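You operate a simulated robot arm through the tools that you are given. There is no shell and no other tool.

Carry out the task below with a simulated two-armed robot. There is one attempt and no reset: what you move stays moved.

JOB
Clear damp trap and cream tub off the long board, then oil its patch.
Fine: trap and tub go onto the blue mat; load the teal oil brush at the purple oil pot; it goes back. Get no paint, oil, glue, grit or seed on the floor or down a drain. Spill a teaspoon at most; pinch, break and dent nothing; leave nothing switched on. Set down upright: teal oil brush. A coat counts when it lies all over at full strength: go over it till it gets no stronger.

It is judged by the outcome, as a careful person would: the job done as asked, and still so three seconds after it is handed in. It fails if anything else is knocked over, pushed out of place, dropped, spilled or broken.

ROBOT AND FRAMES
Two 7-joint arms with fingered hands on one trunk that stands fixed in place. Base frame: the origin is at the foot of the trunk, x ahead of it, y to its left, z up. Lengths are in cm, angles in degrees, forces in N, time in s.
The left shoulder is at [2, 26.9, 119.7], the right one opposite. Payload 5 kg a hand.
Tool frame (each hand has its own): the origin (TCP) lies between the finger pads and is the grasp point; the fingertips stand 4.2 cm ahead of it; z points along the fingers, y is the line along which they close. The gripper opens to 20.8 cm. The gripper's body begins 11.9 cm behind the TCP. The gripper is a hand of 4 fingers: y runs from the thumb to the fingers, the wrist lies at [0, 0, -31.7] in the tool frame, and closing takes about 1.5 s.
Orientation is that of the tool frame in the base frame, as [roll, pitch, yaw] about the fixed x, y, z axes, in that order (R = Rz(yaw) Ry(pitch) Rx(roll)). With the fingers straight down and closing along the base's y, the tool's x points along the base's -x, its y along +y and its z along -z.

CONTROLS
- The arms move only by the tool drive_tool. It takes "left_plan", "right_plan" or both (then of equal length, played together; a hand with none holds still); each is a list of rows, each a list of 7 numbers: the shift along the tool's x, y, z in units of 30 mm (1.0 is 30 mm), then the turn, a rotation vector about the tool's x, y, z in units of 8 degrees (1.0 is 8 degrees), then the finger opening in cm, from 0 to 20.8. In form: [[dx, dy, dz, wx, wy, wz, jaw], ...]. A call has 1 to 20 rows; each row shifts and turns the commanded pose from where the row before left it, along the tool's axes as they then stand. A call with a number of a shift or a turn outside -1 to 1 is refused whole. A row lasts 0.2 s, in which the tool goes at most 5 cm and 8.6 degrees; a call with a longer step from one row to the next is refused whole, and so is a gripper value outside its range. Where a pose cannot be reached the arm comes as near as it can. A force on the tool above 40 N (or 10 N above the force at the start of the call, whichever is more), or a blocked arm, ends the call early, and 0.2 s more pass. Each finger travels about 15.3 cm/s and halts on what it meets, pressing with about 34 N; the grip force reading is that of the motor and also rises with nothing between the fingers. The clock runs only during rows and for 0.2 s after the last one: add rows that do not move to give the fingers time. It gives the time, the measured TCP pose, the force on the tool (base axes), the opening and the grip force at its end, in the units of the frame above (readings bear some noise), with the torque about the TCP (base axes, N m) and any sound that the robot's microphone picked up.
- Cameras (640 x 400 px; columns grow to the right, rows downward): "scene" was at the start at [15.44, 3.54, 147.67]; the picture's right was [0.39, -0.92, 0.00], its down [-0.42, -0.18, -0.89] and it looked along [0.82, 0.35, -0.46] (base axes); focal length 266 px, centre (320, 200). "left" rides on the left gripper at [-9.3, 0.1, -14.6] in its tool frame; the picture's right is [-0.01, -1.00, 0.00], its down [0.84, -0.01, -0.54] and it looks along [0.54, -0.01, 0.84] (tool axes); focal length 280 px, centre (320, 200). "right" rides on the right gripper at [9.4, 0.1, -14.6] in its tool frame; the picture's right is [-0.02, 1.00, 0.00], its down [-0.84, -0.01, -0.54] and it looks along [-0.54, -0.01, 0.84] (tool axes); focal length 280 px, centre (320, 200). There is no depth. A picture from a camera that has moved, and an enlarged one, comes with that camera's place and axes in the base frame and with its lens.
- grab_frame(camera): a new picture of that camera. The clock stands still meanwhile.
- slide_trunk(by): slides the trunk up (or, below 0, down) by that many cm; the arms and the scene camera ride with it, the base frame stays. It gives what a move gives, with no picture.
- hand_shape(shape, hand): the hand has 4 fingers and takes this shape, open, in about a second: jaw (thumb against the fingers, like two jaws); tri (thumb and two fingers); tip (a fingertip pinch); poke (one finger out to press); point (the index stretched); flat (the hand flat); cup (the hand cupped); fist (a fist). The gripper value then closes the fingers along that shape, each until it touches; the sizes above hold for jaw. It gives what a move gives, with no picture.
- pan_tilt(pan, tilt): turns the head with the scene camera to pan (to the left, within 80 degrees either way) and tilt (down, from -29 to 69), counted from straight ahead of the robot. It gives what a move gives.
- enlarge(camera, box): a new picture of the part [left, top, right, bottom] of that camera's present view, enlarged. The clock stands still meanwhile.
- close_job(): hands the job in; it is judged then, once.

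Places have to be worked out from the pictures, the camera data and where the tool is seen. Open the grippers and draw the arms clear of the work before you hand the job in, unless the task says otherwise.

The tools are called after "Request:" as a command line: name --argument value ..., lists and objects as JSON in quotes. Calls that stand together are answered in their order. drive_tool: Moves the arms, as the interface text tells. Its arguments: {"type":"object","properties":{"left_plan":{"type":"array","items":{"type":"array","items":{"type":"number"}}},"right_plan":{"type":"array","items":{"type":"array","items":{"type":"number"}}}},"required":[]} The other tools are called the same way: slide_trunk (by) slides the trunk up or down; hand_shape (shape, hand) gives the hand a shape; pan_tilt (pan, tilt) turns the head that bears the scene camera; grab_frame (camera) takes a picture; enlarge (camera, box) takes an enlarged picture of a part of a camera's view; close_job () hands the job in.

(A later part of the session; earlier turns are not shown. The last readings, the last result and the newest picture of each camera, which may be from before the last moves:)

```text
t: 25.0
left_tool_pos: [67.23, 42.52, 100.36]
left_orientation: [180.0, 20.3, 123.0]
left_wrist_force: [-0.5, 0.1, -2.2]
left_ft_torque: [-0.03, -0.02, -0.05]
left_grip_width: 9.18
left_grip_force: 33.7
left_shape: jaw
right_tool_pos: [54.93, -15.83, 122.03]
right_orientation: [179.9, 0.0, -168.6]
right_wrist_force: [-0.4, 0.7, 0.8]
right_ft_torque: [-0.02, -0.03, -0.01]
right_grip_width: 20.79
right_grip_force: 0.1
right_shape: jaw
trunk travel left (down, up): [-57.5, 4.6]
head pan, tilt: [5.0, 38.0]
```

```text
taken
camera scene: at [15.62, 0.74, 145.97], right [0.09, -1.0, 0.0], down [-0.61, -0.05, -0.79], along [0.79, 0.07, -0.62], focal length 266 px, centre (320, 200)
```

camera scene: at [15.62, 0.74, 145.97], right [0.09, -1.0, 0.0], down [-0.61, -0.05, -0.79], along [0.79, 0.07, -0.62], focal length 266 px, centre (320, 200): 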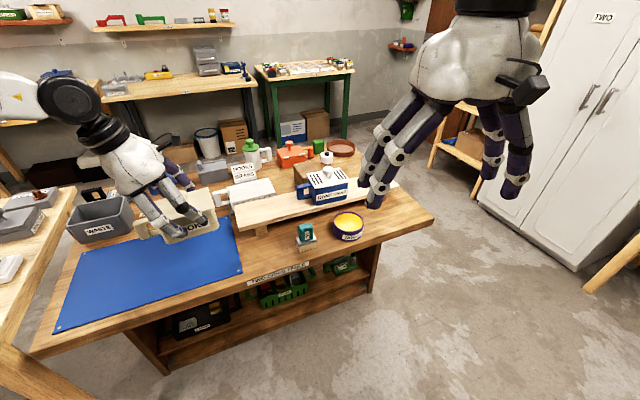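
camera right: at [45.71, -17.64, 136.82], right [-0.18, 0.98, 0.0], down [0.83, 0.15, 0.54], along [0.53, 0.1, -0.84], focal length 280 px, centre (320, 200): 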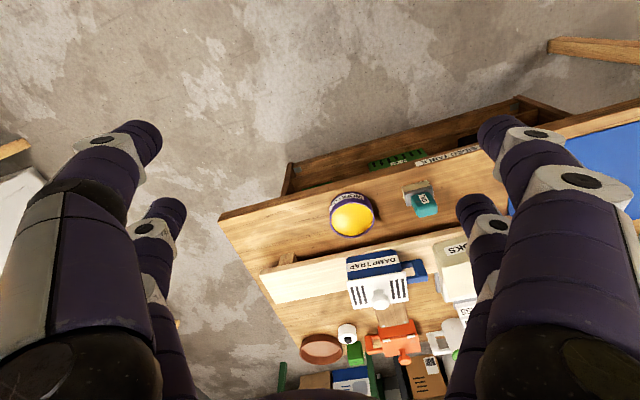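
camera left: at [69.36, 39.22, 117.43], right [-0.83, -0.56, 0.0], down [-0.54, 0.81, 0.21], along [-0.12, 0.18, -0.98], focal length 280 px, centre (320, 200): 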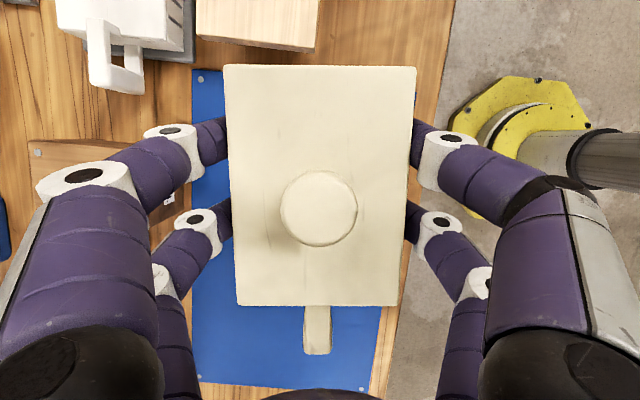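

The tub is over the mat (mat coords ≈9 cm from right edge, 10.6 from front). I lower it to the mat surface (TCP z≈87.9).

Request:
drive_tool --left_plan '[[0.147, 0, 0.4, 0, 0, 0, 7], [0.294, 0, 0.8, 0, 0, 0, 7], [0.294, 0, 0.8, 0, 0, 0, 7], [0.257, 0, 0.7, 0, 0, 0, 7], [0.184, 0, 0.5, 0, 0, 0, 7], [0.11, 0, 0.3, 0, 0, 0, 7], [0.073, 0, 0.2, 0, 0, 0, 7], [0.037, 0, 0.1, 0, 0, 0, 7], [0, 0, 0, 0, 0, 0, 7], [0, 0, 0, 0, 0, 0, 7]]'

Request:
enlarge --camera "scene" --box '[100, 130, 250, 280]'

```text
t: 27.2
left_tool_pos: [67.22, 42.41, 88.19]
left_orientation: [180.0, 20.2, 123.0]
left_wrist_force: [0.4, -0.6, -1.8]
left_ft_torque: [-0.02, -0.02, -0.02]
left_grip_width: 9.18
left_grip_force: 34.3
left_shape: jaw
right_tool_pos: [54.91, -15.83, 122.11]
right_orientation: [-179.9, 0.0, -168.6]
right_wrist_force: [0.2, 0.4, 0.1]
right_ft_torque: [-0.02, -0.02, -0.02]
right_grip_width: 20.77
right_grip_force: 0.0
right_shape: jaw
trunk travel left (down, up): [-57.5, 4.6]
head pan, tilt: [5.0, 38.0]
```

```text
2.67 times, centred on (175, 205) of scene
camera zoom: at [15.64, 0.72, 145.97], right [0.09, -1.0, 0.0], down [-0.61, -0.05, -0.79], along [0.78, 0.07, -0.62], focal length 709 px, centre (707, 187)
```

zoom: 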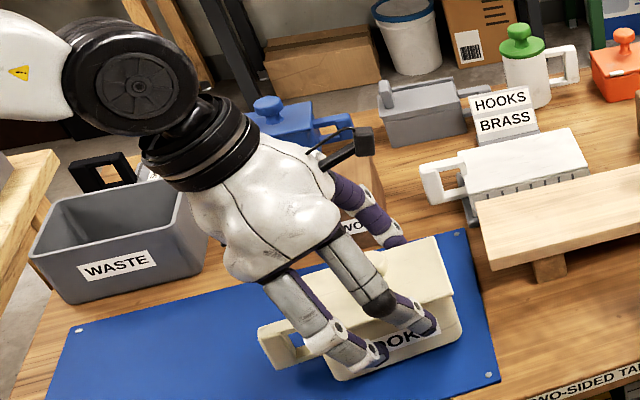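

Still carrying the weight (−1.8 N), so I lower in tiny steps to find contact.

Request:
drive_tool --left_plan '[[0.025, 0, 0.067, 0, 0, 0, 7], [0.025, 0, 0.067, 0, 0, 0, 7], [0, 0, 0, 0, 0, 0, 7]]'

```text
t: 28.0
left_tool_pos: [67.25, 42.32, 87.91]
left_orientation: [-180.0, 20.2, 123.0]
left_wrist_force: [0.5, 1.0, 1.5]
left_ft_torque: [-0.07, 0.12, -0.02]
left_grip_width: 9.2
left_grip_force: 34.1
left_shape: jaw
right_tool_pos: [54.88, -15.84, 122.13]
right_orientation: [180.0, 0.1, -168.6]
right_wrist_force: [0.2, -0.7, 0.3]
right_ft_torque: [0.02, 0.01, 0.02]
right_grip_width: 20.78
right_grip_force: 0.0
right_shape: jaw
trunk travel left (down, up): [-57.5, 4.6]
head pan, tilt: [5.0, 38.0]
```

The mat now bears the tub. I open the fingers gradually and then rise straight up.

Request:
drive_tool --left_plan '[[0, 0, 0, 0, 0, 0, 10], [0, 0, 0, 0, 0, 0, 12], [0, 0, 0, 0, 0, 0, 14], [0, 0, 0, 0, 0, 0, 16], [0, 0, 0, 0, 0, 0, 16], [-0.057, 0, -0.157, 0, 0, 0, 16], [-0.172, 0, -0.47, 0, 0, 0, 16], [-0.343, 0, -0.94, 0, 0, 0, 16], [-0.343, 0, -0.94, 0, 0, 0, 16], [-0.343, 0, -0.94, 0, 0, 0, 16], [-0.343, 0, -0.94, 0, 0, 0, 16], [-0.343, 0, -0.94, 0, 0, 0, 16], [0, 0, 0, 0, 0, 0, 16]]'

Request:
grab_frame --camera "left"

Request:
grab_frame --camera "scene"

Request:
enlarge --camera "scene" --box '[220, 150, 420, 260]'

```text
t: 30.8
left_tool_pos: [67.19, 42.28, 104.75]
left_orientation: [-180.0, 20.1, 123.0]
left_wrist_force: [0.1, 0.4, -0.9]
left_ft_torque: [-0.03, 0.03, -0.05]
left_grip_width: 15.95
left_grip_force: 0.0
left_shape: jaw
right_tool_pos: [54.96, -15.65, 122.19]
right_orientation: [180.0, 0.0, -168.6]
right_wrist_force: [0.4, -0.2, -0.1]
right_ft_torque: [0.01, 0.03, 0.01]
right_grip_width: 20.8
right_grip_force: 0.0
right_shape: jaw
trunk travel left (down, up): [-57.5, 4.6]
head pan, tilt: [5.0, 38.0]
```

```text
taken
camera left: at [69.34, 39.31, 121.79], right [-0.83, -0.56, 0.01], down [-0.54, 0.81, 0.22], along [-0.12, 0.18, -0.98], focal length 280 px, centre (320, 200)
```

left: 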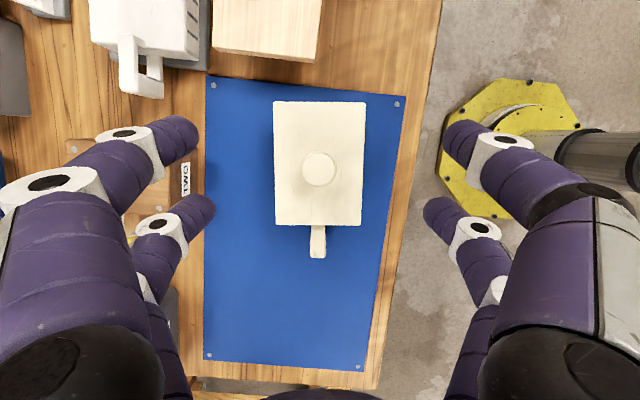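

```text
taken
camera scene: at [15.67, 0.73, 145.95], right [0.09, -1.0, 0.0], down [-0.61, -0.05, -0.79], along [0.78, 0.07, -0.62], focal length 266 px, centre (320, 200)
```

scene: 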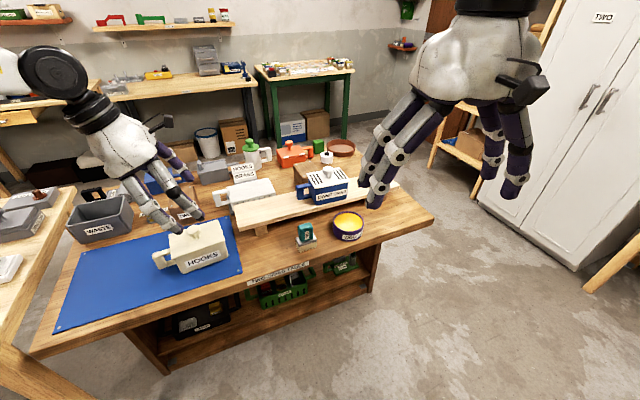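

```text
3.20 times, centred on (320, 205) of scene
camera zoom: at [15.67, 0.73, 145.95], right [0.09, -1.0, 0.0], down [-0.61, -0.05, -0.79], along [0.78, 0.07, -0.62], focal length 851 px, centre (320, 184)
```

zoom: 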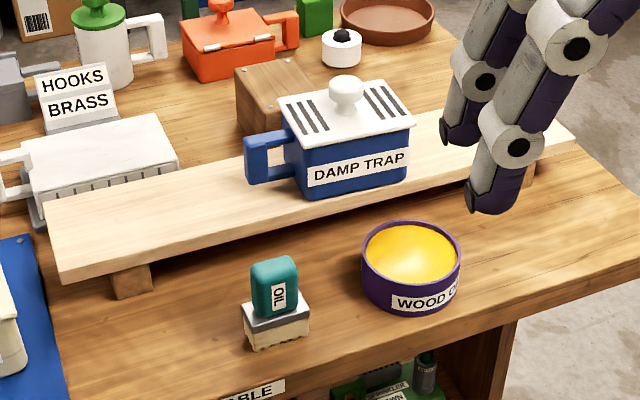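

The tub stands on the mat. Now for the trap: I lean the hand to 40° and yaw to ≈115.5° (trap's own yaw), and move toward it at height, stopping short to look.

Request:
drive_tool --left_plan '[[0, 0, 0, 0, -0.833, 0, 17], [0, 0, 0, 0, -0.833, 0, 17], [0, 0, 0, 0, -0.833, 0, 17], [0, 0, 0, 0.603, 0, 0.718, 17], [-0.851, 0.304, 0.714, 0, 0, 0, 17], [-0.851, 0.304, 0.714, 0, 0, 0, 17], [-0.851, 0.304, 0.714, 0, 0, 0, 17], [-0.851, 0.304, 0.714, 0, 0, 0, 17], [-0.851, 0.304, 0.714, 0, 0, 0, 17], [-0.851, 0.304, 0.714, 0, 0, 0, 17], [-0.851, 0.304, 0.714, 0, 0, 0, 17], [-0.851, 0.304, 0.714, 0, 0, 0, 17], [-0.851, 0.304, 0.714, 0, 0, 0, 17], [0, 0, 0, 0, 0, 0, 17], [0, 0, 0, 0, 0, 0, 17]]'

Request:
grab_frame --camera "left"

Request:
grab_frame --camera "scene"

```text
t: 34.0
left_tool_pos: [87.74, 18.71, 104.87]
left_orientation: [-180.0, 40.1, 115.4]
left_wrist_force: [0.3, -0.1, 0.1]
left_ft_torque: [0.04, 0.08, -0.01]
left_grip_width: 16.98
left_grip_force: 0.1
left_shape: jaw
right_tool_pos: [54.89, -15.79, 122.09]
right_orientation: [180.0, -0.1, -168.7]
right_wrist_force: [0.1, -0.4, -0.5]
right_ft_torque: [0.06, 0.02, -0.01]
right_grip_width: 20.79
right_grip_force: 0.1
right_shape: jaw
trunk travel left (down, up): [-57.5, 4.6]
head pan, tilt: [5.0, 38.0]
```

```text
taken
camera left: at [86.85, 20.84, 122.28], right [-0.9, -0.44, 0.01], down [-0.44, 0.89, -0.13], along [0.05, -0.12, -0.99], focal length 280 px, centre (320, 200)
```

left: 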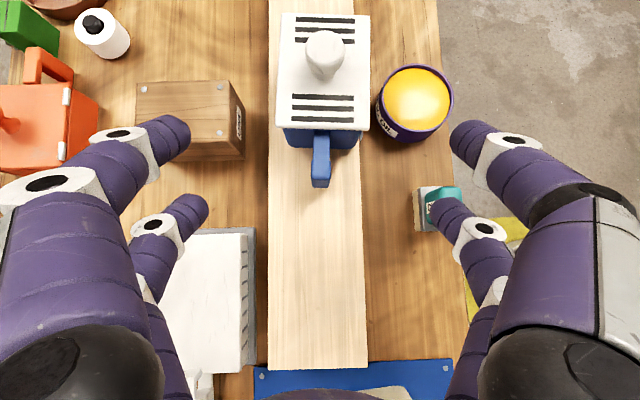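

```text
taken
camera scene: at [15.66, 0.64, 145.96], right [0.09, -1.0, 0.0], down [-0.61, -0.05, -0.79], along [0.78, 0.07, -0.62], focal length 266 px, centre (320, 200)
```

scene: 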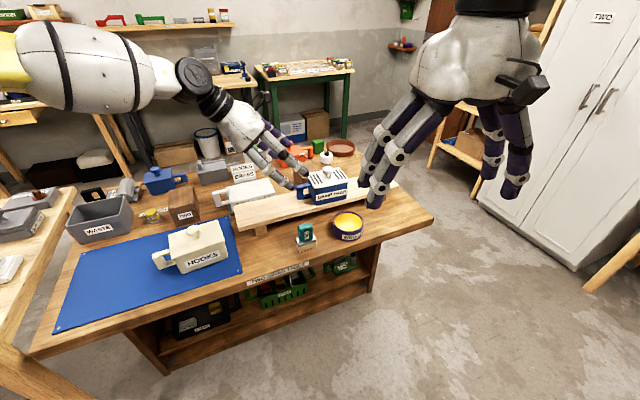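

Clear view: trap centre ≈[93.8,5.1], aligned with the tool, fingers straddle it. I ease the lean to 35° and move over it at z≈100, testing reach.

Request:
drive_tool --left_plan '[[0, 0, 0, 0, 0.637, 0, 17], [-0.495, -0.024, 0.745, 0, 0, 0, 17], [-0.495, -0.024, 0.745, 0, 0, 0, 17], [-0.495, -0.024, 0.745, 0, 0, 0, 17], [-0.495, -0.024, 0.745, 0, 0, 0, 17], [-0.495, -0.024, 0.745, 0, 0, 0, 17], [0, 0, 0, 0, 0, 0, 17], [0, 0, 0, 0, 0, 0, 17]]'

Request:
grab_frame --camera "left"

Request:
enlarge --camera "scene" --box '[250, 110, 400, 230]'

```text
t: 35.8
left_tool_pos: [85.88, 13.19, 101.69]
left_orientation: [179.9, 35.2, 115.5]
left_wrist_force: [-1.1, -0.8, -0.2]
left_ft_torque: [-0.01, 0.02, -0.03]
left_grip_width: 16.98
left_grip_force: 0.1
left_shape: jaw
left hand out of reach, approached as far as the arm can: row 3, 4, 5, 6
right_tool_pos: [54.86, -15.69, 122.08]
right_orientation: [-180.0, 0.0, -168.6]
right_wrist_force: [-0.3, 0.1, 0.1]
right_ft_torque: [-0.02, 0.04, -0.04]
right_grip_width: 20.82
right_grip_force: 0.1
right_shape: jaw
trunk travel left (down, up): [-57.5, 4.6]
head pan, tilt: [5.0, 38.0]
```

```text
taken
camera left: at [85.54, 13.89, 119.04], right [-0.9, -0.44, 0.01], down [-0.44, 0.9, -0.04], along [0.01, -0.04, -1.0], focal length 280 px, centre (320, 200)
```

left: 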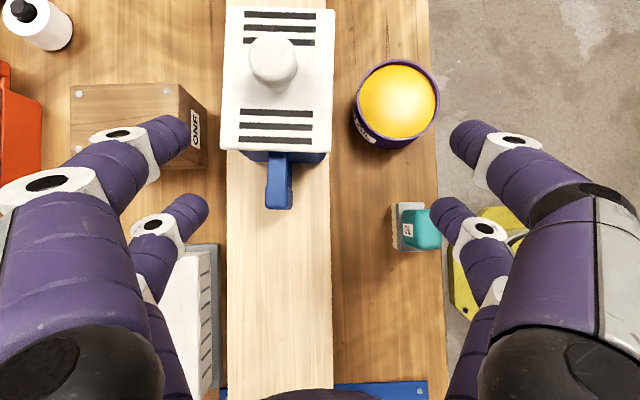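

```text
3.33 times, centred on (325, 170) of scene
camera zoom: at [15.66, 0.71, 145.96], right [0.09, -1.0, 0.0], down [-0.61, -0.05, -0.79], along [0.78, 0.07, -0.62], focal length 886 px, centre (303, 300)
```

zoom: 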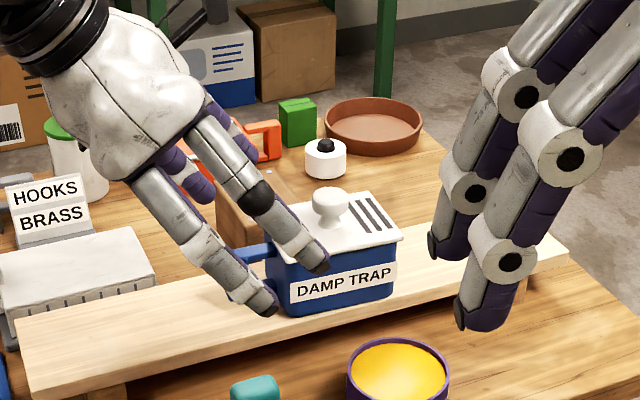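

The arm limit comes from wrist bend at this yaw. I'll raise the trunk, back off, and use a compound tilt (20° outward, 18° sideways) that lets the hand reach out farther, testing well above the trap.

Request:
slide_trunk --by 4.4

Request:
drive_tool --left_plan '[[0.82, 0, -0.575, 0, 0, 0, 17], [0.82, 0, -0.575, 0, 0, 0, 17], [0.82, 0, -0.575, 0, 0, 0, 17], [0.82, 0, -0.575, 0, 0, 0, 17], [0, 0, 0, -0.683, 0, 0.478, 17], [0, 0, 0, -0.683, 0, 0.478, 17], [0, 0, 0, -0.683, 0, 0.478, 17], [0, 0, 0, 0, 0.708, 0, 17], [0, 0, 0, 0, 0.708, 0, 17], [0, 0, 0, 0, 0.708, 0, 17], [0, 0, 0, 0, 0, 0, 17]]'

```text
t: 36.7
left_tool_pos: [85.78, 13.25, 105.8]
left_orientation: [180.0, 35.1, 115.5]
left_wrist_force: [0.5, 0.2, -0.9]
left_ft_torque: [-0.06, 0.01, -0.05]
left_grip_width: 16.97
left_grip_force: 0.0
left_shape: jaw
right_tool_pos: [54.99, -15.85, 126.62]
right_orientation: [-180.0, 0.0, -168.7]
right_wrist_force: [0.4, -0.2, 0.4]
right_ft_torque: [0.01, 0.06, -0.01]
right_grip_width: 20.79
right_grip_force: 0.1
right_shape: jaw
trunk travel left (down, up): [-61.9, 0.2]
head pan, tilt: [5.0, 38.0]
```

```text
t: 39.1
left_tool_pos: [80.6, 24.14, 106.07]
left_orientation: [158.9, 17.1, 109.2]
left_wrist_force: [-0.8, 0.6, 1.1]
left_ft_torque: [0.02, -0.05, 0.02]
left_grip_width: 16.99
left_grip_force: 0.1
left_shape: jaw
right_tool_pos: [54.87, -15.84, 126.55]
right_orientation: [179.9, 0.1, -168.6]
right_wrist_force: [-1.3, 0.5, -0.2]
right_ft_torque: [-0.06, -0.08, 0.0]
right_grip_width: 20.81
right_grip_force: 0.0
right_shape: jaw
trunk travel left (down, up): [-61.9, 0.2]
head pan, tilt: [5.0, 38.0]
```

Orientation is as planned. I move toward above the trap (TCP≈[92,5.7,106]) to test the reach.

Request:
drive_tool --left_plan '[[-0.842, 0.093, 0.31, 0, 0, 0, 17], [-0.842, 0.093, 0.31, 0, 0, 0, 17], [-0.842, 0.093, 0.31, 0, 0, 0, 17], [-0.842, 0.093, 0.31, 0, 0, 0, 17], [-0.842, 0.093, 0.31, 0, 0, 0, 17], [-0.842, 0.093, 0.31, 0, 0, 0, 17], [-0.842, 0.093, 0.31, 0, 0, 0, 17], [-0.842, 0.093, 0.31, 0, 0, 0, 17], [0, 0, 0, 0, 0, 0, 17]]'

Request:
grab_frame --camera "left"

```text
t: 41.1
left_tool_pos: [83.83, 17.67, 106.99]
left_orientation: [158.9, 17.2, 109.0]
left_wrist_force: [0.5, 0.2, 0.4]
left_ft_torque: [-0.01, -0.01, 0.01]
left_grip_width: 16.97
left_grip_force: 0.0
left_shape: jaw
left hand out of reach, approached as far as the arm can: row 3, 4, 5, 6, 7, 8
right_tool_pos: [54.87, -15.69, 126.52]
right_orientation: [-180.0, -0.1, -168.5]
right_wrist_force: [-1.0, 0.0, 0.3]
right_ft_torque: [-0.03, 0.03, -0.01]
right_grip_width: 20.79
right_grip_force: 0.0
right_shape: jaw
trunk travel left (down, up): [-61.9, 0.2]
head pan, tilt: [5.0, 38.0]
```

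```text
taken
camera left: at [80.58, 11.43, 122.79], right [-0.84, -0.42, -0.34], down [-0.51, 0.83, 0.23], along [0.19, 0.36, -0.91], focal length 280 px, centre (320, 200)
```

left: 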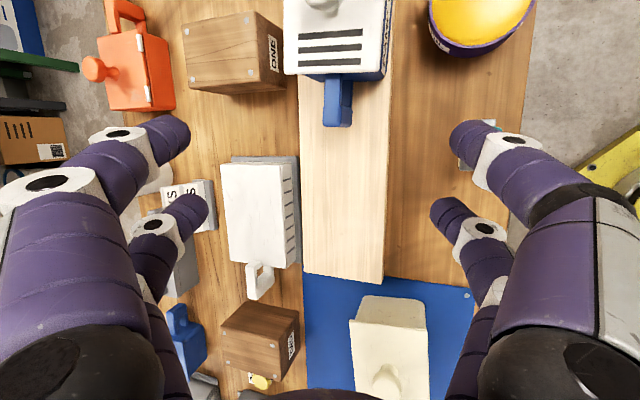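

The left arm can't reach the trap in that orientation, but the right arm's natural orientation closes along the board's length and nearly points at the trap. I retreat the left arm over the mat, and bring the right hand (yaw −154.5°, leaned 20° outward) toward the trap to test reach.

Request:
drive_tool --left_plan '[[0.923, -0.122, -0.347, 0, 0, 0, 17], [0.923, -0.122, -0.347, 0, 0, 0, 17], [0.923, -0.122, -0.347, 0, 0, 0, 17], [0.923, -0.122, -0.347, 0, 0, 0, 17], [0.923, -0.122, -0.347, 0, 0, 0, 17], [0.923, -0.122, -0.347, 0, 0, 0, 17], [0.923, -0.122, -0.347, 0, 0, 0, 17], [0.923, -0.122, -0.347, 0, 0, 0, 17], [0.923, -0.122, -0.347, 0, 0, 0, 17], [0.923, -0.122, -0.347, 0, 0, 0, 17], [0.923, -0.122, -0.347, 0, 0, 0, 17], [0.923, -0.122, -0.347, 0, 0, 0, 17], [0.923, -0.122, -0.347, 0, 0, 0, 17], [0.923, -0.122, -0.347, 0, 0, 0, 17], [0.923, -0.122, -0.347, 0, 0, 0, 17], [0.923, -0.122, -0.347, 0, 0, 0, 17], [0, 0, 0, 0, 0, 0, 17]]'

Request:
drive_tool --right_plan '[[0, 0, 0, 0, 0, -0.88, 20], [0, 0, 0, 0, 0, -0.88, 20], [0, 0, 0, 0, -0.833, 0, 20], [0, 0, 0, 0, -0.833, 0, 20], [0, 0, 0, 0, -0.833, 0, 20], [-0.827, 0.094, 0.872, 0, 0, 0, 20], [-0.827, 0.094, 0.872, 0, 0, 0, 20], [-0.827, 0.094, 0.872, 0, 0, 0, 20], [-0.827, 0.094, 0.872, 0, 0, 0, 20], [-0.827, 0.094, 0.872, 0, 0, 0, 20], [-0.827, 0.094, 0.872, 0, 0, 0, 20], [-0.827, 0.094, 0.872, 0, 0, 0, 20], [-0.827, 0.094, 0.872, 0, 0, 0, 20], [-0.827, 0.094, 0.872, 0, 0, 0, 20], [0, 0, 0, 0, 0, 0, 20]]'

Request:
grab_frame --camera "right"

Request:
grab_frame --camera "scene"

```text
t: 44.7
left_tool_pos: [57.86, 57.47, 106.43]
left_orientation: [158.9, 17.0, 109.0]
left_wrist_force: [-0.3, -1.5, 0.8]
left_ft_torque: [0.1, 0.04, 0.07]
left_grip_width: 17.01
left_grip_force: 0.1
left_shape: jaw
right_tool_pos: [54.79, -16.05, 126.56]
right_orientation: [179.8, 0.2, -168.7]
right_wrist_force: [-0.1, -1.2, 0.1]
right_ft_torque: [0.18, -0.02, 0.02]
right_grip_width: 20.77
right_grip_force: 0.0
right_shape: jaw
trunk travel left (down, up): [-61.9, 0.2]
head pan, tilt: [5.0, 38.0]
```

```text
t: 47.9
left_tool_pos: [57.93, 57.59, 106.33]
left_orientation: [158.8, 16.9, 109.1]
left_wrist_force: [-0.2, 0.1, -0.2]
left_ft_torque: [0.03, 0.02, -0.01]
left_grip_width: 16.98
left_grip_force: 0.0
left_shape: jaw
right_tool_pos: [80.18, -1.13, 111.95]
right_orientation: [179.9, 20.1, -154.6]
right_wrist_force: [-0.6, -0.2, 0.1]
right_ft_torque: [0.04, 0.01, 0.03]
right_grip_width: 20.03
right_grip_force: 0.0
right_shape: jaw
trunk travel left (down, up): [-61.9, 0.2]
head pan, tilt: [5.0, 38.0]
```

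```text
taken
camera right: at [67.62, -7.04, 122.66], right [-0.42, 0.91, 0.01], down [0.55, 0.25, 0.8], along [0.72, 0.33, -0.61], focal length 280 px, centre (320, 200)
```

right: 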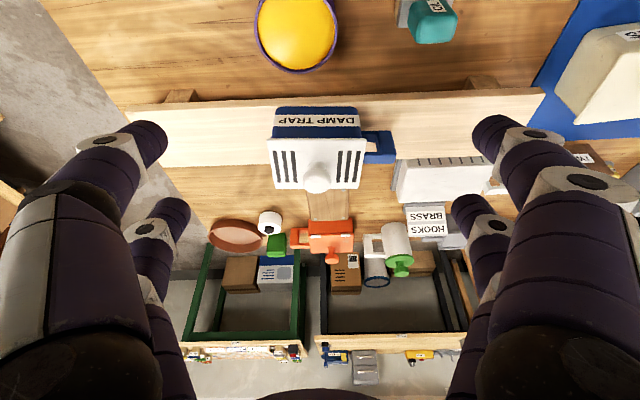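

```text
taken
camera scene: at [15.51, 0.65, 150.4], right [0.09, -1.0, 0.0], down [-0.61, -0.05, -0.79], along [0.79, 0.07, -0.62], focal length 266 px, centre (320, 200)
```

scene: 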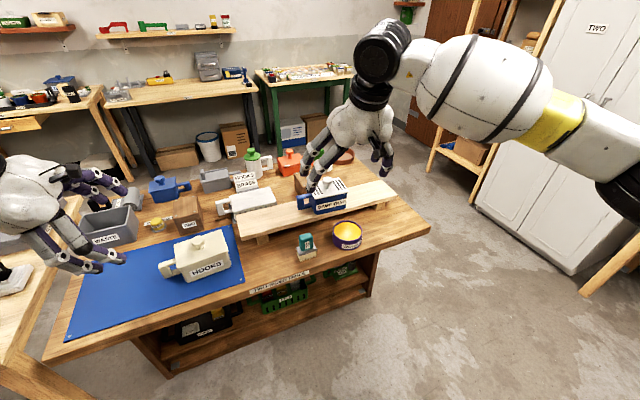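

The right hand is well posed and the board is in view. I continue toward above the trap at z≈108.

Request:
drive_tool --right_plan '[[-0.755, -0.016, 0.559, 0, 0, 0, 20], [-0.755, -0.016, 0.559, 0, 0, 0, 20], [-0.755, -0.016, 0.559, 0, 0, 0, 20], [-0.755, -0.016, 0.559, 0, 0, 0, 20], [-0.755, -0.016, 0.559, 0, 0, 0, 20], [0, 0, 0, 0, 0, 0, 20]]'

Request:
grab_frame --camera "right"

Request:
enlarge --camera "scene" --box '[230, 160, 430, 270]'

```text
t: 49.3
left_tool_pos: [57.85, 57.65, 106.26]
left_orientation: [158.9, 17.0, 109.1]
left_wrist_force: [-0.8, 0.1, 1.2]
left_ft_torque: [0.06, 0.01, 0.02]
left_grip_width: 16.96
left_grip_force: 0.0
left_shape: jaw
right_tool_pos: [92.49, 4.42, 107.97]
right_orientation: [-179.9, 20.0, -154.6]
right_wrist_force: [-0.5, -0.5, 0.1]
right_ft_torque: [0.08, 0.01, -0.02]
right_grip_width: 20.0
right_grip_force: 0.0
right_shape: jaw
trunk travel left (down, up): [-61.9, 0.2]
head pan, tilt: [5.0, 38.0]
```

```text
taken
camera right: at [79.87, -1.55, 118.71], right [-0.42, 0.91, 0.01], down [0.55, 0.25, 0.79], along [0.72, 0.33, -0.61], focal length 280 px, centre (320, 200)
```

right: 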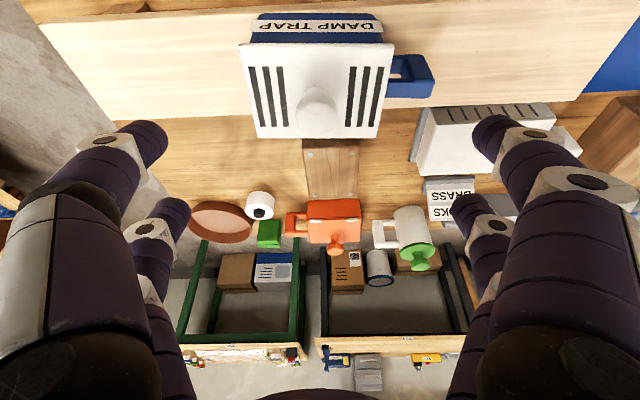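

```text
3.20 times, centred on (330, 215) of scene
camera zoom: at [15.53, 0.66, 150.39], right [0.09, -1.0, 0.0], down [-0.61, -0.05, -0.79], along [0.79, 0.07, -0.62], focal length 851 px, centre (288, 152)
```

zoom: 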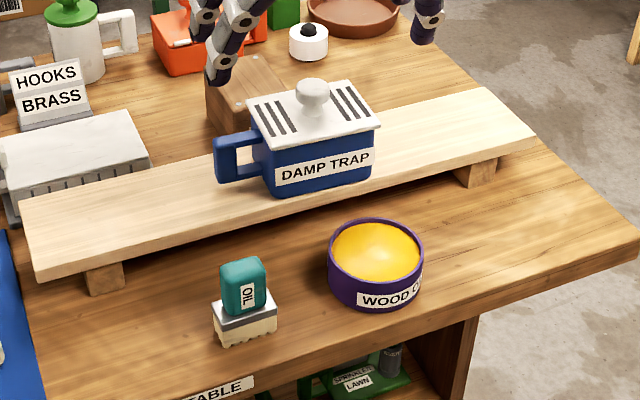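

The right hand reaches fine: trap centre ≈[93.9,4.85], yaw ≈23.5°. I trim lean to 15° and yaw, then descend partway with finger pairs straddling the handle.

Request:
drive_tool --right_plan '[[0, 0, 0, 0.081, 0, 0.223, 20], [0, 0, 0, 0, 0.625, 0, 20], [0.15, -0.013, 0.82, 0, 0, 0, 20], [0.15, -0.013, 0.82, 0, 0, 0, 20], [0.15, -0.013, 0.82, 0, 0, 0, 20], [0.15, -0.013, 0.82, 0, 0, 0, 20], [0, 0, 0, 0, 0, 0, 20]]'

Request:
grab_frame --camera "right"

Request:
enlarge --camera "scene" --box '[260, 140, 400, 230]'

```text
t: 50.9
left_tool_pos: [57.82, 57.8, 106.26]
left_orientation: [158.9, 17.1, 109.1]
left_wrist_force: [0.6, -0.2, 0.1]
left_ft_torque: [0.04, 0.03, 0.01]
left_grip_width: 17.01
left_grip_force: 0.0
left_shape: jaw
right_tool_pos: [93.15, 4.77, 97.98]
right_orientation: [-180.0, 15.0, -156.4]
right_wrist_force: [-1.5, -0.3, 0.9]
right_ft_torque: [-0.01, -0.05, 0.01]
right_grip_width: 20.03
right_grip_force: 0.0
right_shape: jaw
trunk travel left (down, up): [-61.9, 0.2]
head pan, tilt: [5.0, 38.0]
```

```text
taken
camera right: at [81.34, -0.39, 109.85], right [-0.39, 0.92, 0.0], down [0.62, 0.26, 0.74], along [0.68, 0.29, -0.67], focal length 280 px, centre (320, 200)
```

right: 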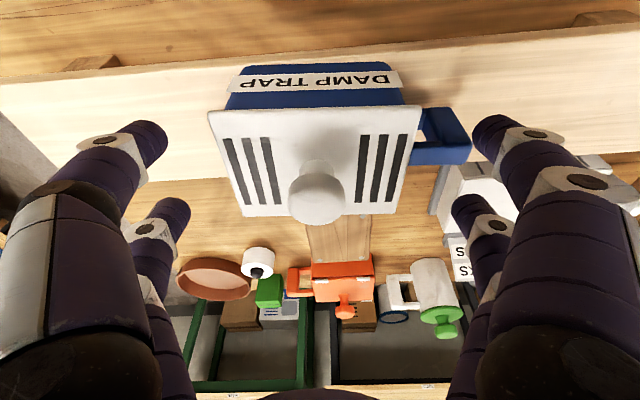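

```text
4.44 times, centred on (330, 185) of scene
camera zoom: at [15.52, 0.69, 150.39], right [0.09, -1.0, 0.0], down [-0.61, -0.05, -0.79], along [0.79, 0.07, -0.62], focal length 1182 px, centre (276, 267)
```

zoom: 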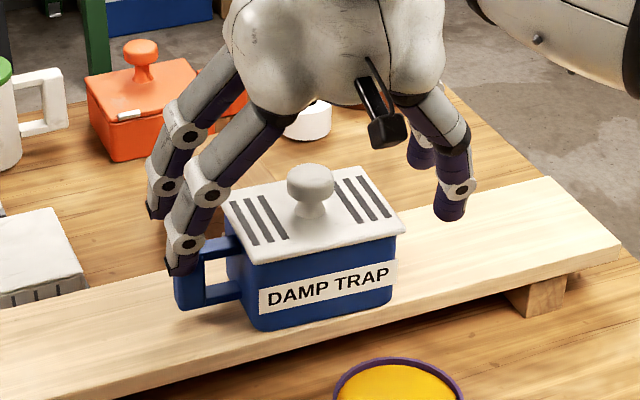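

The near-left fingertip is close to the handle's front side, so I shift 0.5 cm toward the robot and descend 2 cm slowly, watching force.

Request:
drive_tool --right_plan '[[0.155, 0, -0.043, 0, 0, 0, 20], [0.045, 0, 0.16, 0, 0, 0, 20], [0.045, 0, 0.16, 0, 0, 0, 20], [0.045, 0, 0.16, 0, 0, 0, 20], [0.045, 0, 0.16, 0, 0, 0, 20], [0, 0, 0, 0, 0, 0, 20]]'

Request:
enlarge --camera "scene" --box '[285, 165, 345, 210]'

Request:
enlarge --camera "right" --box '[380, 60, 560, 260]'

```text
t: 52.3
left_tool_pos: [57.85, 57.73, 106.32]
left_orientation: [159.0, 17.1, 109.0]
left_wrist_force: [0.9, -0.2, -0.2]
left_ft_torque: [-0.02, -0.01, 0.0]
left_grip_width: 17.0
left_grip_force: 0.1
left_shape: jaw
right_tool_pos: [92.77, 4.55, 96.15]
right_orientation: [-180.0, 15.0, -156.5]
right_wrist_force: [0.2, 0.1, 0.6]
right_ft_torque: [0.01, 0.01, 0.0]
right_grip_width: 20.04
right_grip_force: 0.1
right_shape: jaw
trunk travel left (down, up): [-61.9, 0.2]
head pan, tilt: [5.0, 38.0]
```

```text
8.89 times, centred on (315, 188) of scene
camera zoom: at [15.55, 0.72, 150.38], right [0.09, -1.0, 0.0], down [-0.61, -0.05, -0.79], along [0.79, 0.07, -0.62], focal length 2363 px, centre (364, 311)
```

zoom: 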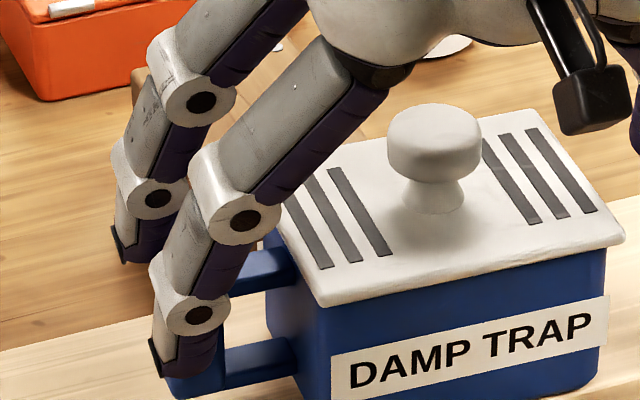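

```text
2.00 times, centred on (470, 160) of right
camera zoom: at [80.88, -0.62, 107.88], right [-0.39, 0.92, 0.0], down [0.62, 0.26, 0.74], along [0.68, 0.29, -0.67], focal length 561 px, centre (20, 280)
```

zoom: 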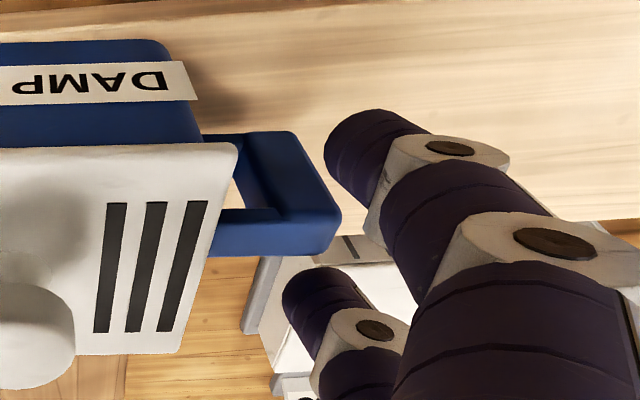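

The handle end (z 88.5–93) sits between the finger pairs with roughly 0.5–1 cm either side. I nudge 0.2 cm and descend to TCP z≈94.4, then close slowly in stages.

Request:
drive_tool --right_plan '[[0.064, 0, -0.017, 0, 0, 0, 20], [0.05, 0, 0.188, 0, 0, 0, 20], [0.05, 0, 0.188, 0, 0, 0, 20], [0.05, 0, 0.188, 0, 0, 0, 20], [0, 0, 0, 0, 0, 0, 19], [0, 0, 0, 0, 0, 0, 18], [0, 0, 0, 0, 0, 0, 17], [0, 0, 0, 0, 0, 0, 16], [0, 0, 0, 0, 0, 0, 16], [0, 0, 0, 0, 0, 0, 16]]'

Request:
enlarge --camera "scene" --box '[285, 165, 365, 225]'

Request:
enlarge --camera "right" --box '[380, 60, 560, 260]'

Request:
grab_frame --camera "right"

```text
t: 54.5
left_tool_pos: [57.82, 57.78, 106.26]
left_orientation: [159.0, 17.1, 109.1]
left_wrist_force: [-0.4, -0.6, 0.0]
left_ft_torque: [-0.02, -0.01, 0.01]
left_grip_width: 16.99
left_grip_force: 0.0
left_shape: jaw
right_tool_pos: [92.51, 4.45, 94.21]
right_orientation: [-180.0, 15.0, -156.4]
right_wrist_force: [0.5, 1.1, 0.2]
right_ft_torque: [0.01, -0.01, -0.09]
right_grip_width: 16.03
right_grip_force: 0.0
right_shape: jaw
trunk travel left (down, up): [-61.9, 0.2]
head pan, tilt: [5.0, 38.0]
```

```text
6.67 times, centred on (325, 195) of scene
camera zoom: at [15.56, 0.71, 150.38], right [0.09, -1.0, 0.0], down [-0.61, -0.05, -0.79], along [0.79, 0.07, -0.62], focal length 1772 px, centre (287, 233)
```

zoom: 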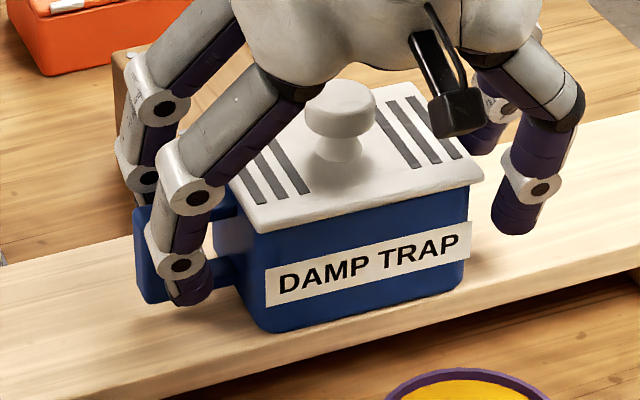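

```text
2.00 times, centred on (470, 160) of right
camera zoom: at [80.7, -0.71, 106.05], right [-0.39, 0.92, 0.0], down [0.62, 0.26, 0.74], along [0.68, 0.29, -0.67], focal length 561 px, centre (20, 280)
```

zoom: 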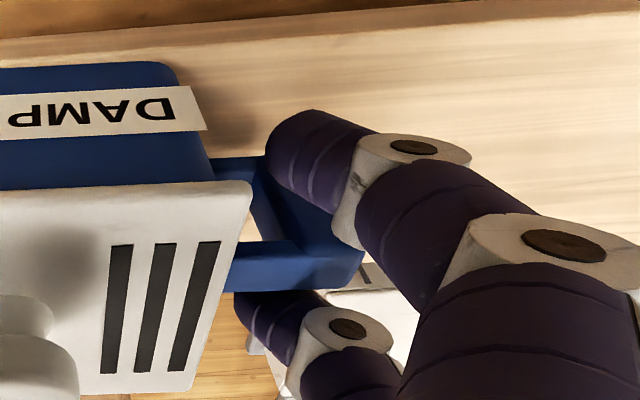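

```text
taken
camera right: at [80.7, -0.71, 106.05], right [-0.39, 0.92, 0.0], down [0.62, 0.26, 0.74], along [0.68, 0.29, -0.67], focal length 280 px, centre (320, 200)
```

right: 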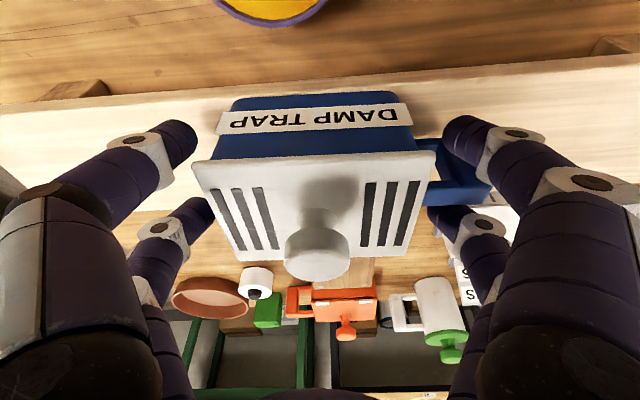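

The finger pairs straddle the handle cleanly. I close onto the end walls.

Request:
drive_tool --right_plan '[[0, 0, 0, 0, 0, 0, 15], [0, 0, 0, 0, 0, 0, 14], [0, 0, 0, 0, 0, 0, 13], [0, 0, 0, 0, 0, 0, 12], [0, 0, 0, 0, 0, 0, 11], [0, 0, 0, 0, 0, 0, 10], [0, 0, 0, 0, 0, 0, 10], [0, 0, 0, 0, 0, 0, 10]]'

Request:
grab_frame --camera "right"

Request:
enlarge --camera "scene" --box '[285, 165, 365, 225]'

```text
t: 56.3
left_tool_pos: [57.92, 57.79, 106.24]
left_orientation: [159.1, 17.2, 109.3]
left_wrist_force: [-0.7, 0.0, -1.0]
left_ft_torque: [-0.02, 0.02, 0.01]
left_grip_width: 16.99
left_grip_force: 0.1
left_shape: jaw
right_tool_pos: [92.52, 4.36, 94.21]
right_orientation: [180.0, 15.0, -156.6]
right_wrist_force: [0.3, 0.1, -0.1]
right_ft_torque: [-0.01, 0.04, -0.03]
right_grip_width: 11.91
right_grip_force: 34.0
right_shape: jaw
trunk travel left (down, up): [-61.9, 0.2]
head pan, tilt: [5.0, 38.0]
```

```text
taken
camera right: at [80.7, -0.71, 106.02], right [-0.39, 0.92, 0.0], down [0.62, 0.26, 0.74], along [0.68, 0.29, -0.67], focal length 280 px, centre (320, 200)
```

right: 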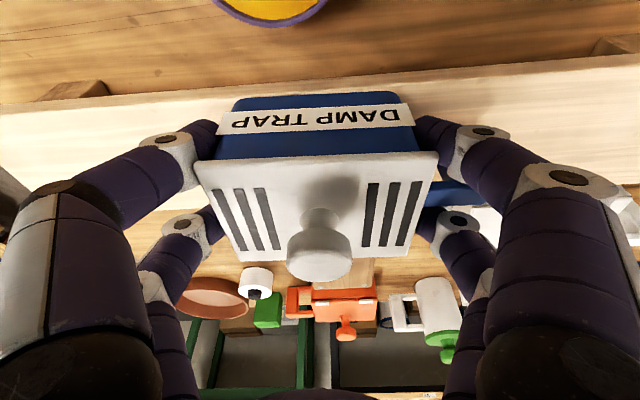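

```text
6.67 times, centred on (325, 195) of scene
camera zoom: at [15.57, 0.71, 150.37], right [0.09, -1.0, 0.0], down [-0.61, -0.05, -0.79], along [0.78, 0.07, -0.62], focal length 1772 px, centre (287, 233)
```

zoom: 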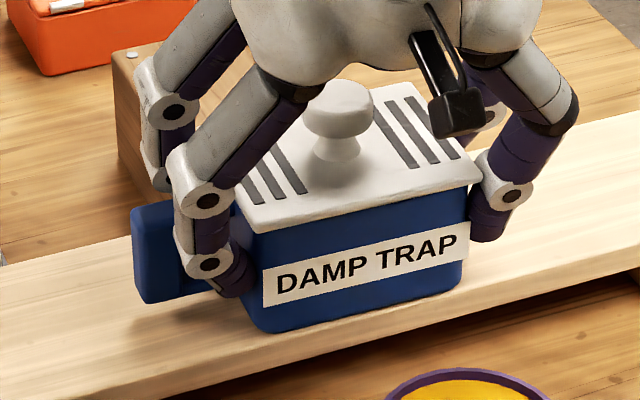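

Gripped at 11.9 cm (body length), fingers under the lid rim. I lift gently 3 cm and check level.

Request:
drive_tool --right_plan '[[-0.022, 0, -0.08, 0, 0, 0, 10], [-0.022, 0, -0.08, 0, 0, 0, 10], [-0.043, 0, -0.161, 0, 0, 0, 10], [-0.043, 0, -0.161, 0, 0, 0, 10], [-0.065, 0, -0.242, 0, 0, 0, 10], [-0.043, 0, -0.161, 0, 0, 0, 10], [-0.022, 0, -0.08, 0, 0, 0, 10], [0, 0, 0, 0, 0, 0, 10]]'

Request:
grab_frame --camera "right"

Request:
enlarge --camera "scene" --box '[245, 135, 425, 255]'

```text
t: 58.1
left_tool_pos: [58.02, 57.76, 106.23]
left_orientation: [159.0, 17.1, 109.1]
left_wrist_force: [-1.2, -0.1, 0.4]
left_ft_torque: [0.0, 0.01, -0.01]
left_grip_width: 16.97
left_grip_force: 0.1
left_shape: jaw
right_tool_pos: [92.69, 4.36, 97.17]
right_orientation: [179.9, 15.0, -156.5]
right_wrist_force: [-0.3, -0.4, -3.3]
right_ft_torque: [-0.07, 0.02, 0.04]
right_grip_width: 11.89
right_grip_force: 34.3
right_shape: jaw
trunk travel left (down, up): [-61.9, 0.2]
head pan, tilt: [5.0, 38.0]
```

```text
taken
camera right: at [80.79, -0.72, 109.05], right [-0.39, 0.92, 0.0], down [0.62, 0.26, 0.74], along [0.68, 0.29, -0.67], focal length 280 px, centre (320, 200)
```

right: 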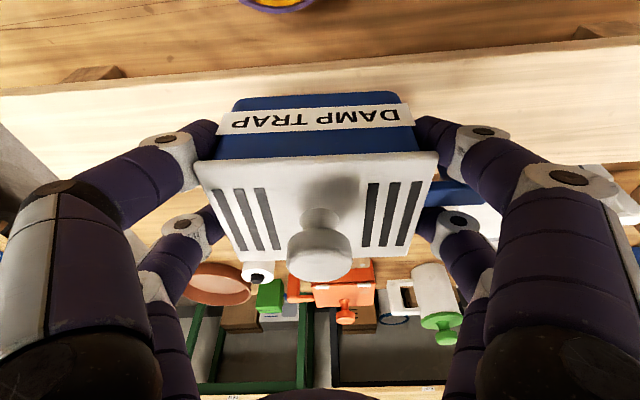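

```text
3.33 times, centred on (335, 195) of scene
camera zoom: at [15.58, 0.72, 150.37], right [0.09, -1.0, 0.0], down [-0.61, -0.05, -0.79], along [0.78, 0.07, -0.62], focal length 886 px, centre (270, 217)
```

zoom: 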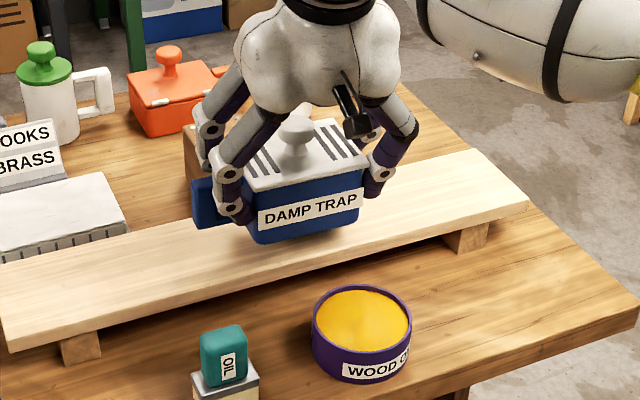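

Trap held level (~0.33 kg). I carry it gently along the board to the left end (where the left arm has proven reach), keeping 3 cm above the board.

Request:
drive_tool --right_plan '[[0.003, 0.127, -0.001, 0, 0, 0, 10], [0.006, 0.253, -0.002, 0, 0, 0, 10], [0.009, 0.38, -0.002, 0, 0, 0, 10], [0.011, 0.464, -0.003, 0, 0, 0, 10], [0.012, 0.506, -0.003, 0, 0, 0, 10], [0.012, 0.506, -0.003, 0, 0, 0, 10], [0.012, 0.506, -0.003, 0, 0, 0, 10], [0.012, 0.506, -0.003, 0, 0, 0, 10], [0.012, 0.506, -0.003, 0, 0, 0, 10], [0.012, 0.506, -0.003, 0, 0, 0, 10], [0.012, 0.506, -0.003, 0, 0, 0, 10], [0.011, 0.464, -0.003, 0, 0, 0, 10], [0.01, 0.422, -0.003, 0, 0, 0, 10], [0.009, 0.38, -0.002, 0, 0, 0, 10], [0.007, 0.295, -0.002, 0, 0, 0, 10], [0.005, 0.211, -0.001, 0, 0, 0, 10], [0.003, 0.127, -0.001, 0, 0, 0, 10], [0, 0, 0, 0, 0, 0, 10]]'

Request:
grab_frame --camera "right"

Request:
enlarge --camera "scene" --box '[215, 135, 425, 275]'

```text
t: 61.9
left_tool_pos: [57.94, 57.7, 106.27]
left_orientation: [159.0, 17.1, 109.0]
left_wrist_force: [-0.2, 0.1, -1.1]
left_ft_torque: [0.0, 0.0, -0.01]
left_grip_width: 16.98
left_grip_force: 0.0
left_shape: jaw
right_tool_pos: [84.06, 22.59, 97.18]
right_orientation: [180.0, 15.0, -156.5]
right_wrist_force: [0.0, -0.3, -3.5]
right_ft_torque: [-0.04, -0.01, 0.0]
right_grip_width: 11.89
right_grip_force: 34.1
right_shape: jaw
trunk travel left (down, up): [-61.9, 0.2]
head pan, tilt: [5.0, 38.0]
```

```text
taken
camera right: at [72.24, 17.47, 109.05], right [-0.39, 0.92, 0.0], down [0.62, 0.26, 0.74], along [0.68, 0.29, -0.67], focal length 280 px, centre (320, 200)
```

right: 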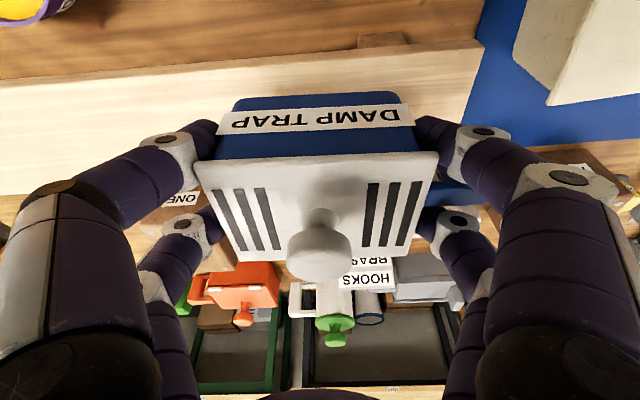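

```text
2.86 times, centred on (320, 205) of scene
camera zoom: at [15.58, 0.71, 150.38], right [0.09, -1.0, 0.0], down [-0.61, -0.05, -0.79], along [0.78, 0.07, -0.62], focal length 760 px, centre (320, 186)
```

zoom: 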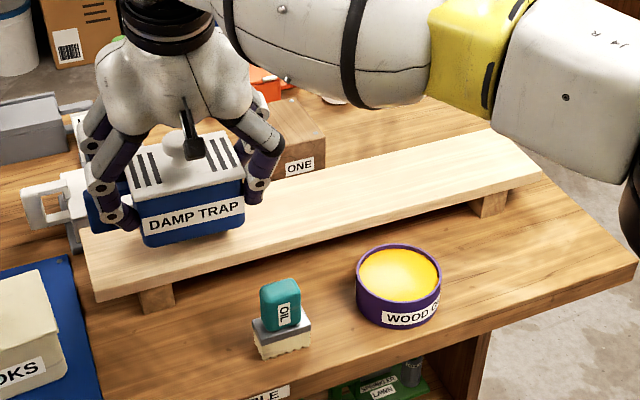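

Reached with no limit. I set the trap down here on the board (needs ~2.95 cm down), then will regrasp with the left hand.

Request:
drive_tool --right_plan '[[0.05, 0, 0.187, 0, 0, 0, 10], [0.06, 0, 0.224, 0, 0, 0, 10], [0.06, 0, 0.224, 0, 0, 0, 10], [0.04, 0, 0.149, 0, 0, 0, 10], [0.025, 0, 0.093, 0, 0, 0, 10], [0.013, 0, 0.05, 0, 0, 0, 10], [0, 0, 0, 0, 0, 0, 10]]'

```text
t: 63.5
left_tool_pos: [57.99, 57.65, 106.34]
left_orientation: [159.1, 17.1, 109.2]
left_wrist_force: [-0.3, 0.0, 0.4]
left_ft_torque: [0.01, 0.0, -0.05]
left_grip_width: 17.01
left_grip_force: 0.0
left_shape: jaw
right_tool_pos: [84.01, 22.6, 94.36]
right_orientation: [-180.0, 14.9, -156.6]
right_wrist_force: [0.0, 0.5, -2.8]
right_ft_torque: [-0.07, 0.02, -0.01]
right_grip_width: 11.92
right_grip_force: 33.3
right_shape: jaw
trunk travel left (down, up): [-61.9, 0.2]
head pan, tilt: [5.0, 38.0]
```

Nearly down (load still −2.8 N). Two tiny steps to make contact.

Request:
drive_tool --right_plan '[[0.009, 0, 0.034, 0, 0, 0, 10], [0.009, 0, 0.034, 0, 0, 0, 10], [0, 0, 0, 0, 0, 0, 10]]'

```text
t: 64.3
left_tool_pos: [57.95, 57.66, 106.27]
left_orientation: [159.0, 17.1, 109.3]
left_wrist_force: [1.1, 0.9, 0.1]
left_ft_torque: [-0.04, -0.03, 0.0]
left_grip_width: 17.01
left_grip_force: 0.2
left_shape: jaw
right_tool_pos: [84.07, 22.41, 94.2]
right_orientation: [-179.9, 15.0, -156.5]
right_wrist_force: [0.5, 1.2, -1.1]
right_ft_torque: [0.15, 0.06, -0.03]
right_grip_width: 11.9
right_grip_force: 34.4
right_shape: jaw
trunk travel left (down, up): [-61.9, 0.2]
head pan, tilt: [5.0, 38.0]
```

The board is taking the weight. I open and rise straight up, then pull the right hand back clear.

Request:
drive_tool --right_plan '[[0, 0, 0, 0, 0, 0, 13], [0, 0, 0, 0, 0, 0, 15], [0, 0, 0, 0, 0, 0, 17], [0, 0, 0, 0, 0, 0, 18], [0, 0, 0, 0, 0, 0, 18], [-0.043, 0, -0.161, 0, 0, 0, 18], [-0.13, 0, -0.483, 0, 0, 0, 18], [-0.259, 0, -0.966, 0, 0, 0, 18], [-0.259, 0, -0.966, 0, 0, 0, 18], [-0.259, 0, -0.966, 0, 0, 0, 18], [-0.259, 0, -0.966, 0, 0, 0, 18], [-0.259, 0, -0.966, 0, 0, 0, 18], [0, 0, 0, 0, 0, 0, 18]]'

Request:
grab_frame --camera "right"

```text
t: 67.1
left_tool_pos: [58.0, 57.71, 106.27]
left_orientation: [159.0, 17.1, 109.2]
left_wrist_force: [0.9, -0.8, -0.2]
left_ft_torque: [0.0, 0.03, 0.01]
left_grip_width: 16.98
left_grip_force: 0.1
left_shape: jaw
right_tool_pos: [84.21, 22.46, 111.2]
right_orientation: [-179.9, 15.1, -156.5]
right_wrist_force: [0.2, -0.1, -1.1]
right_ft_torque: [0.0, 0.02, 0.01]
right_grip_width: 17.98
right_grip_force: 0.1
right_shape: jaw
trunk travel left (down, up): [-61.9, 0.2]
head pan, tilt: [5.0, 38.0]
```

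```text
taken
camera right: at [72.3, 17.3, 123.0], right [-0.39, 0.92, 0.0], down [0.62, 0.26, 0.74], along [0.68, 0.29, -0.68], focal length 280 px, centre (320, 200)
```

right: 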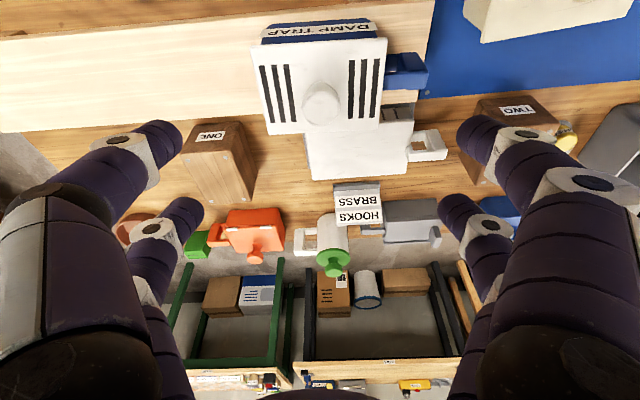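

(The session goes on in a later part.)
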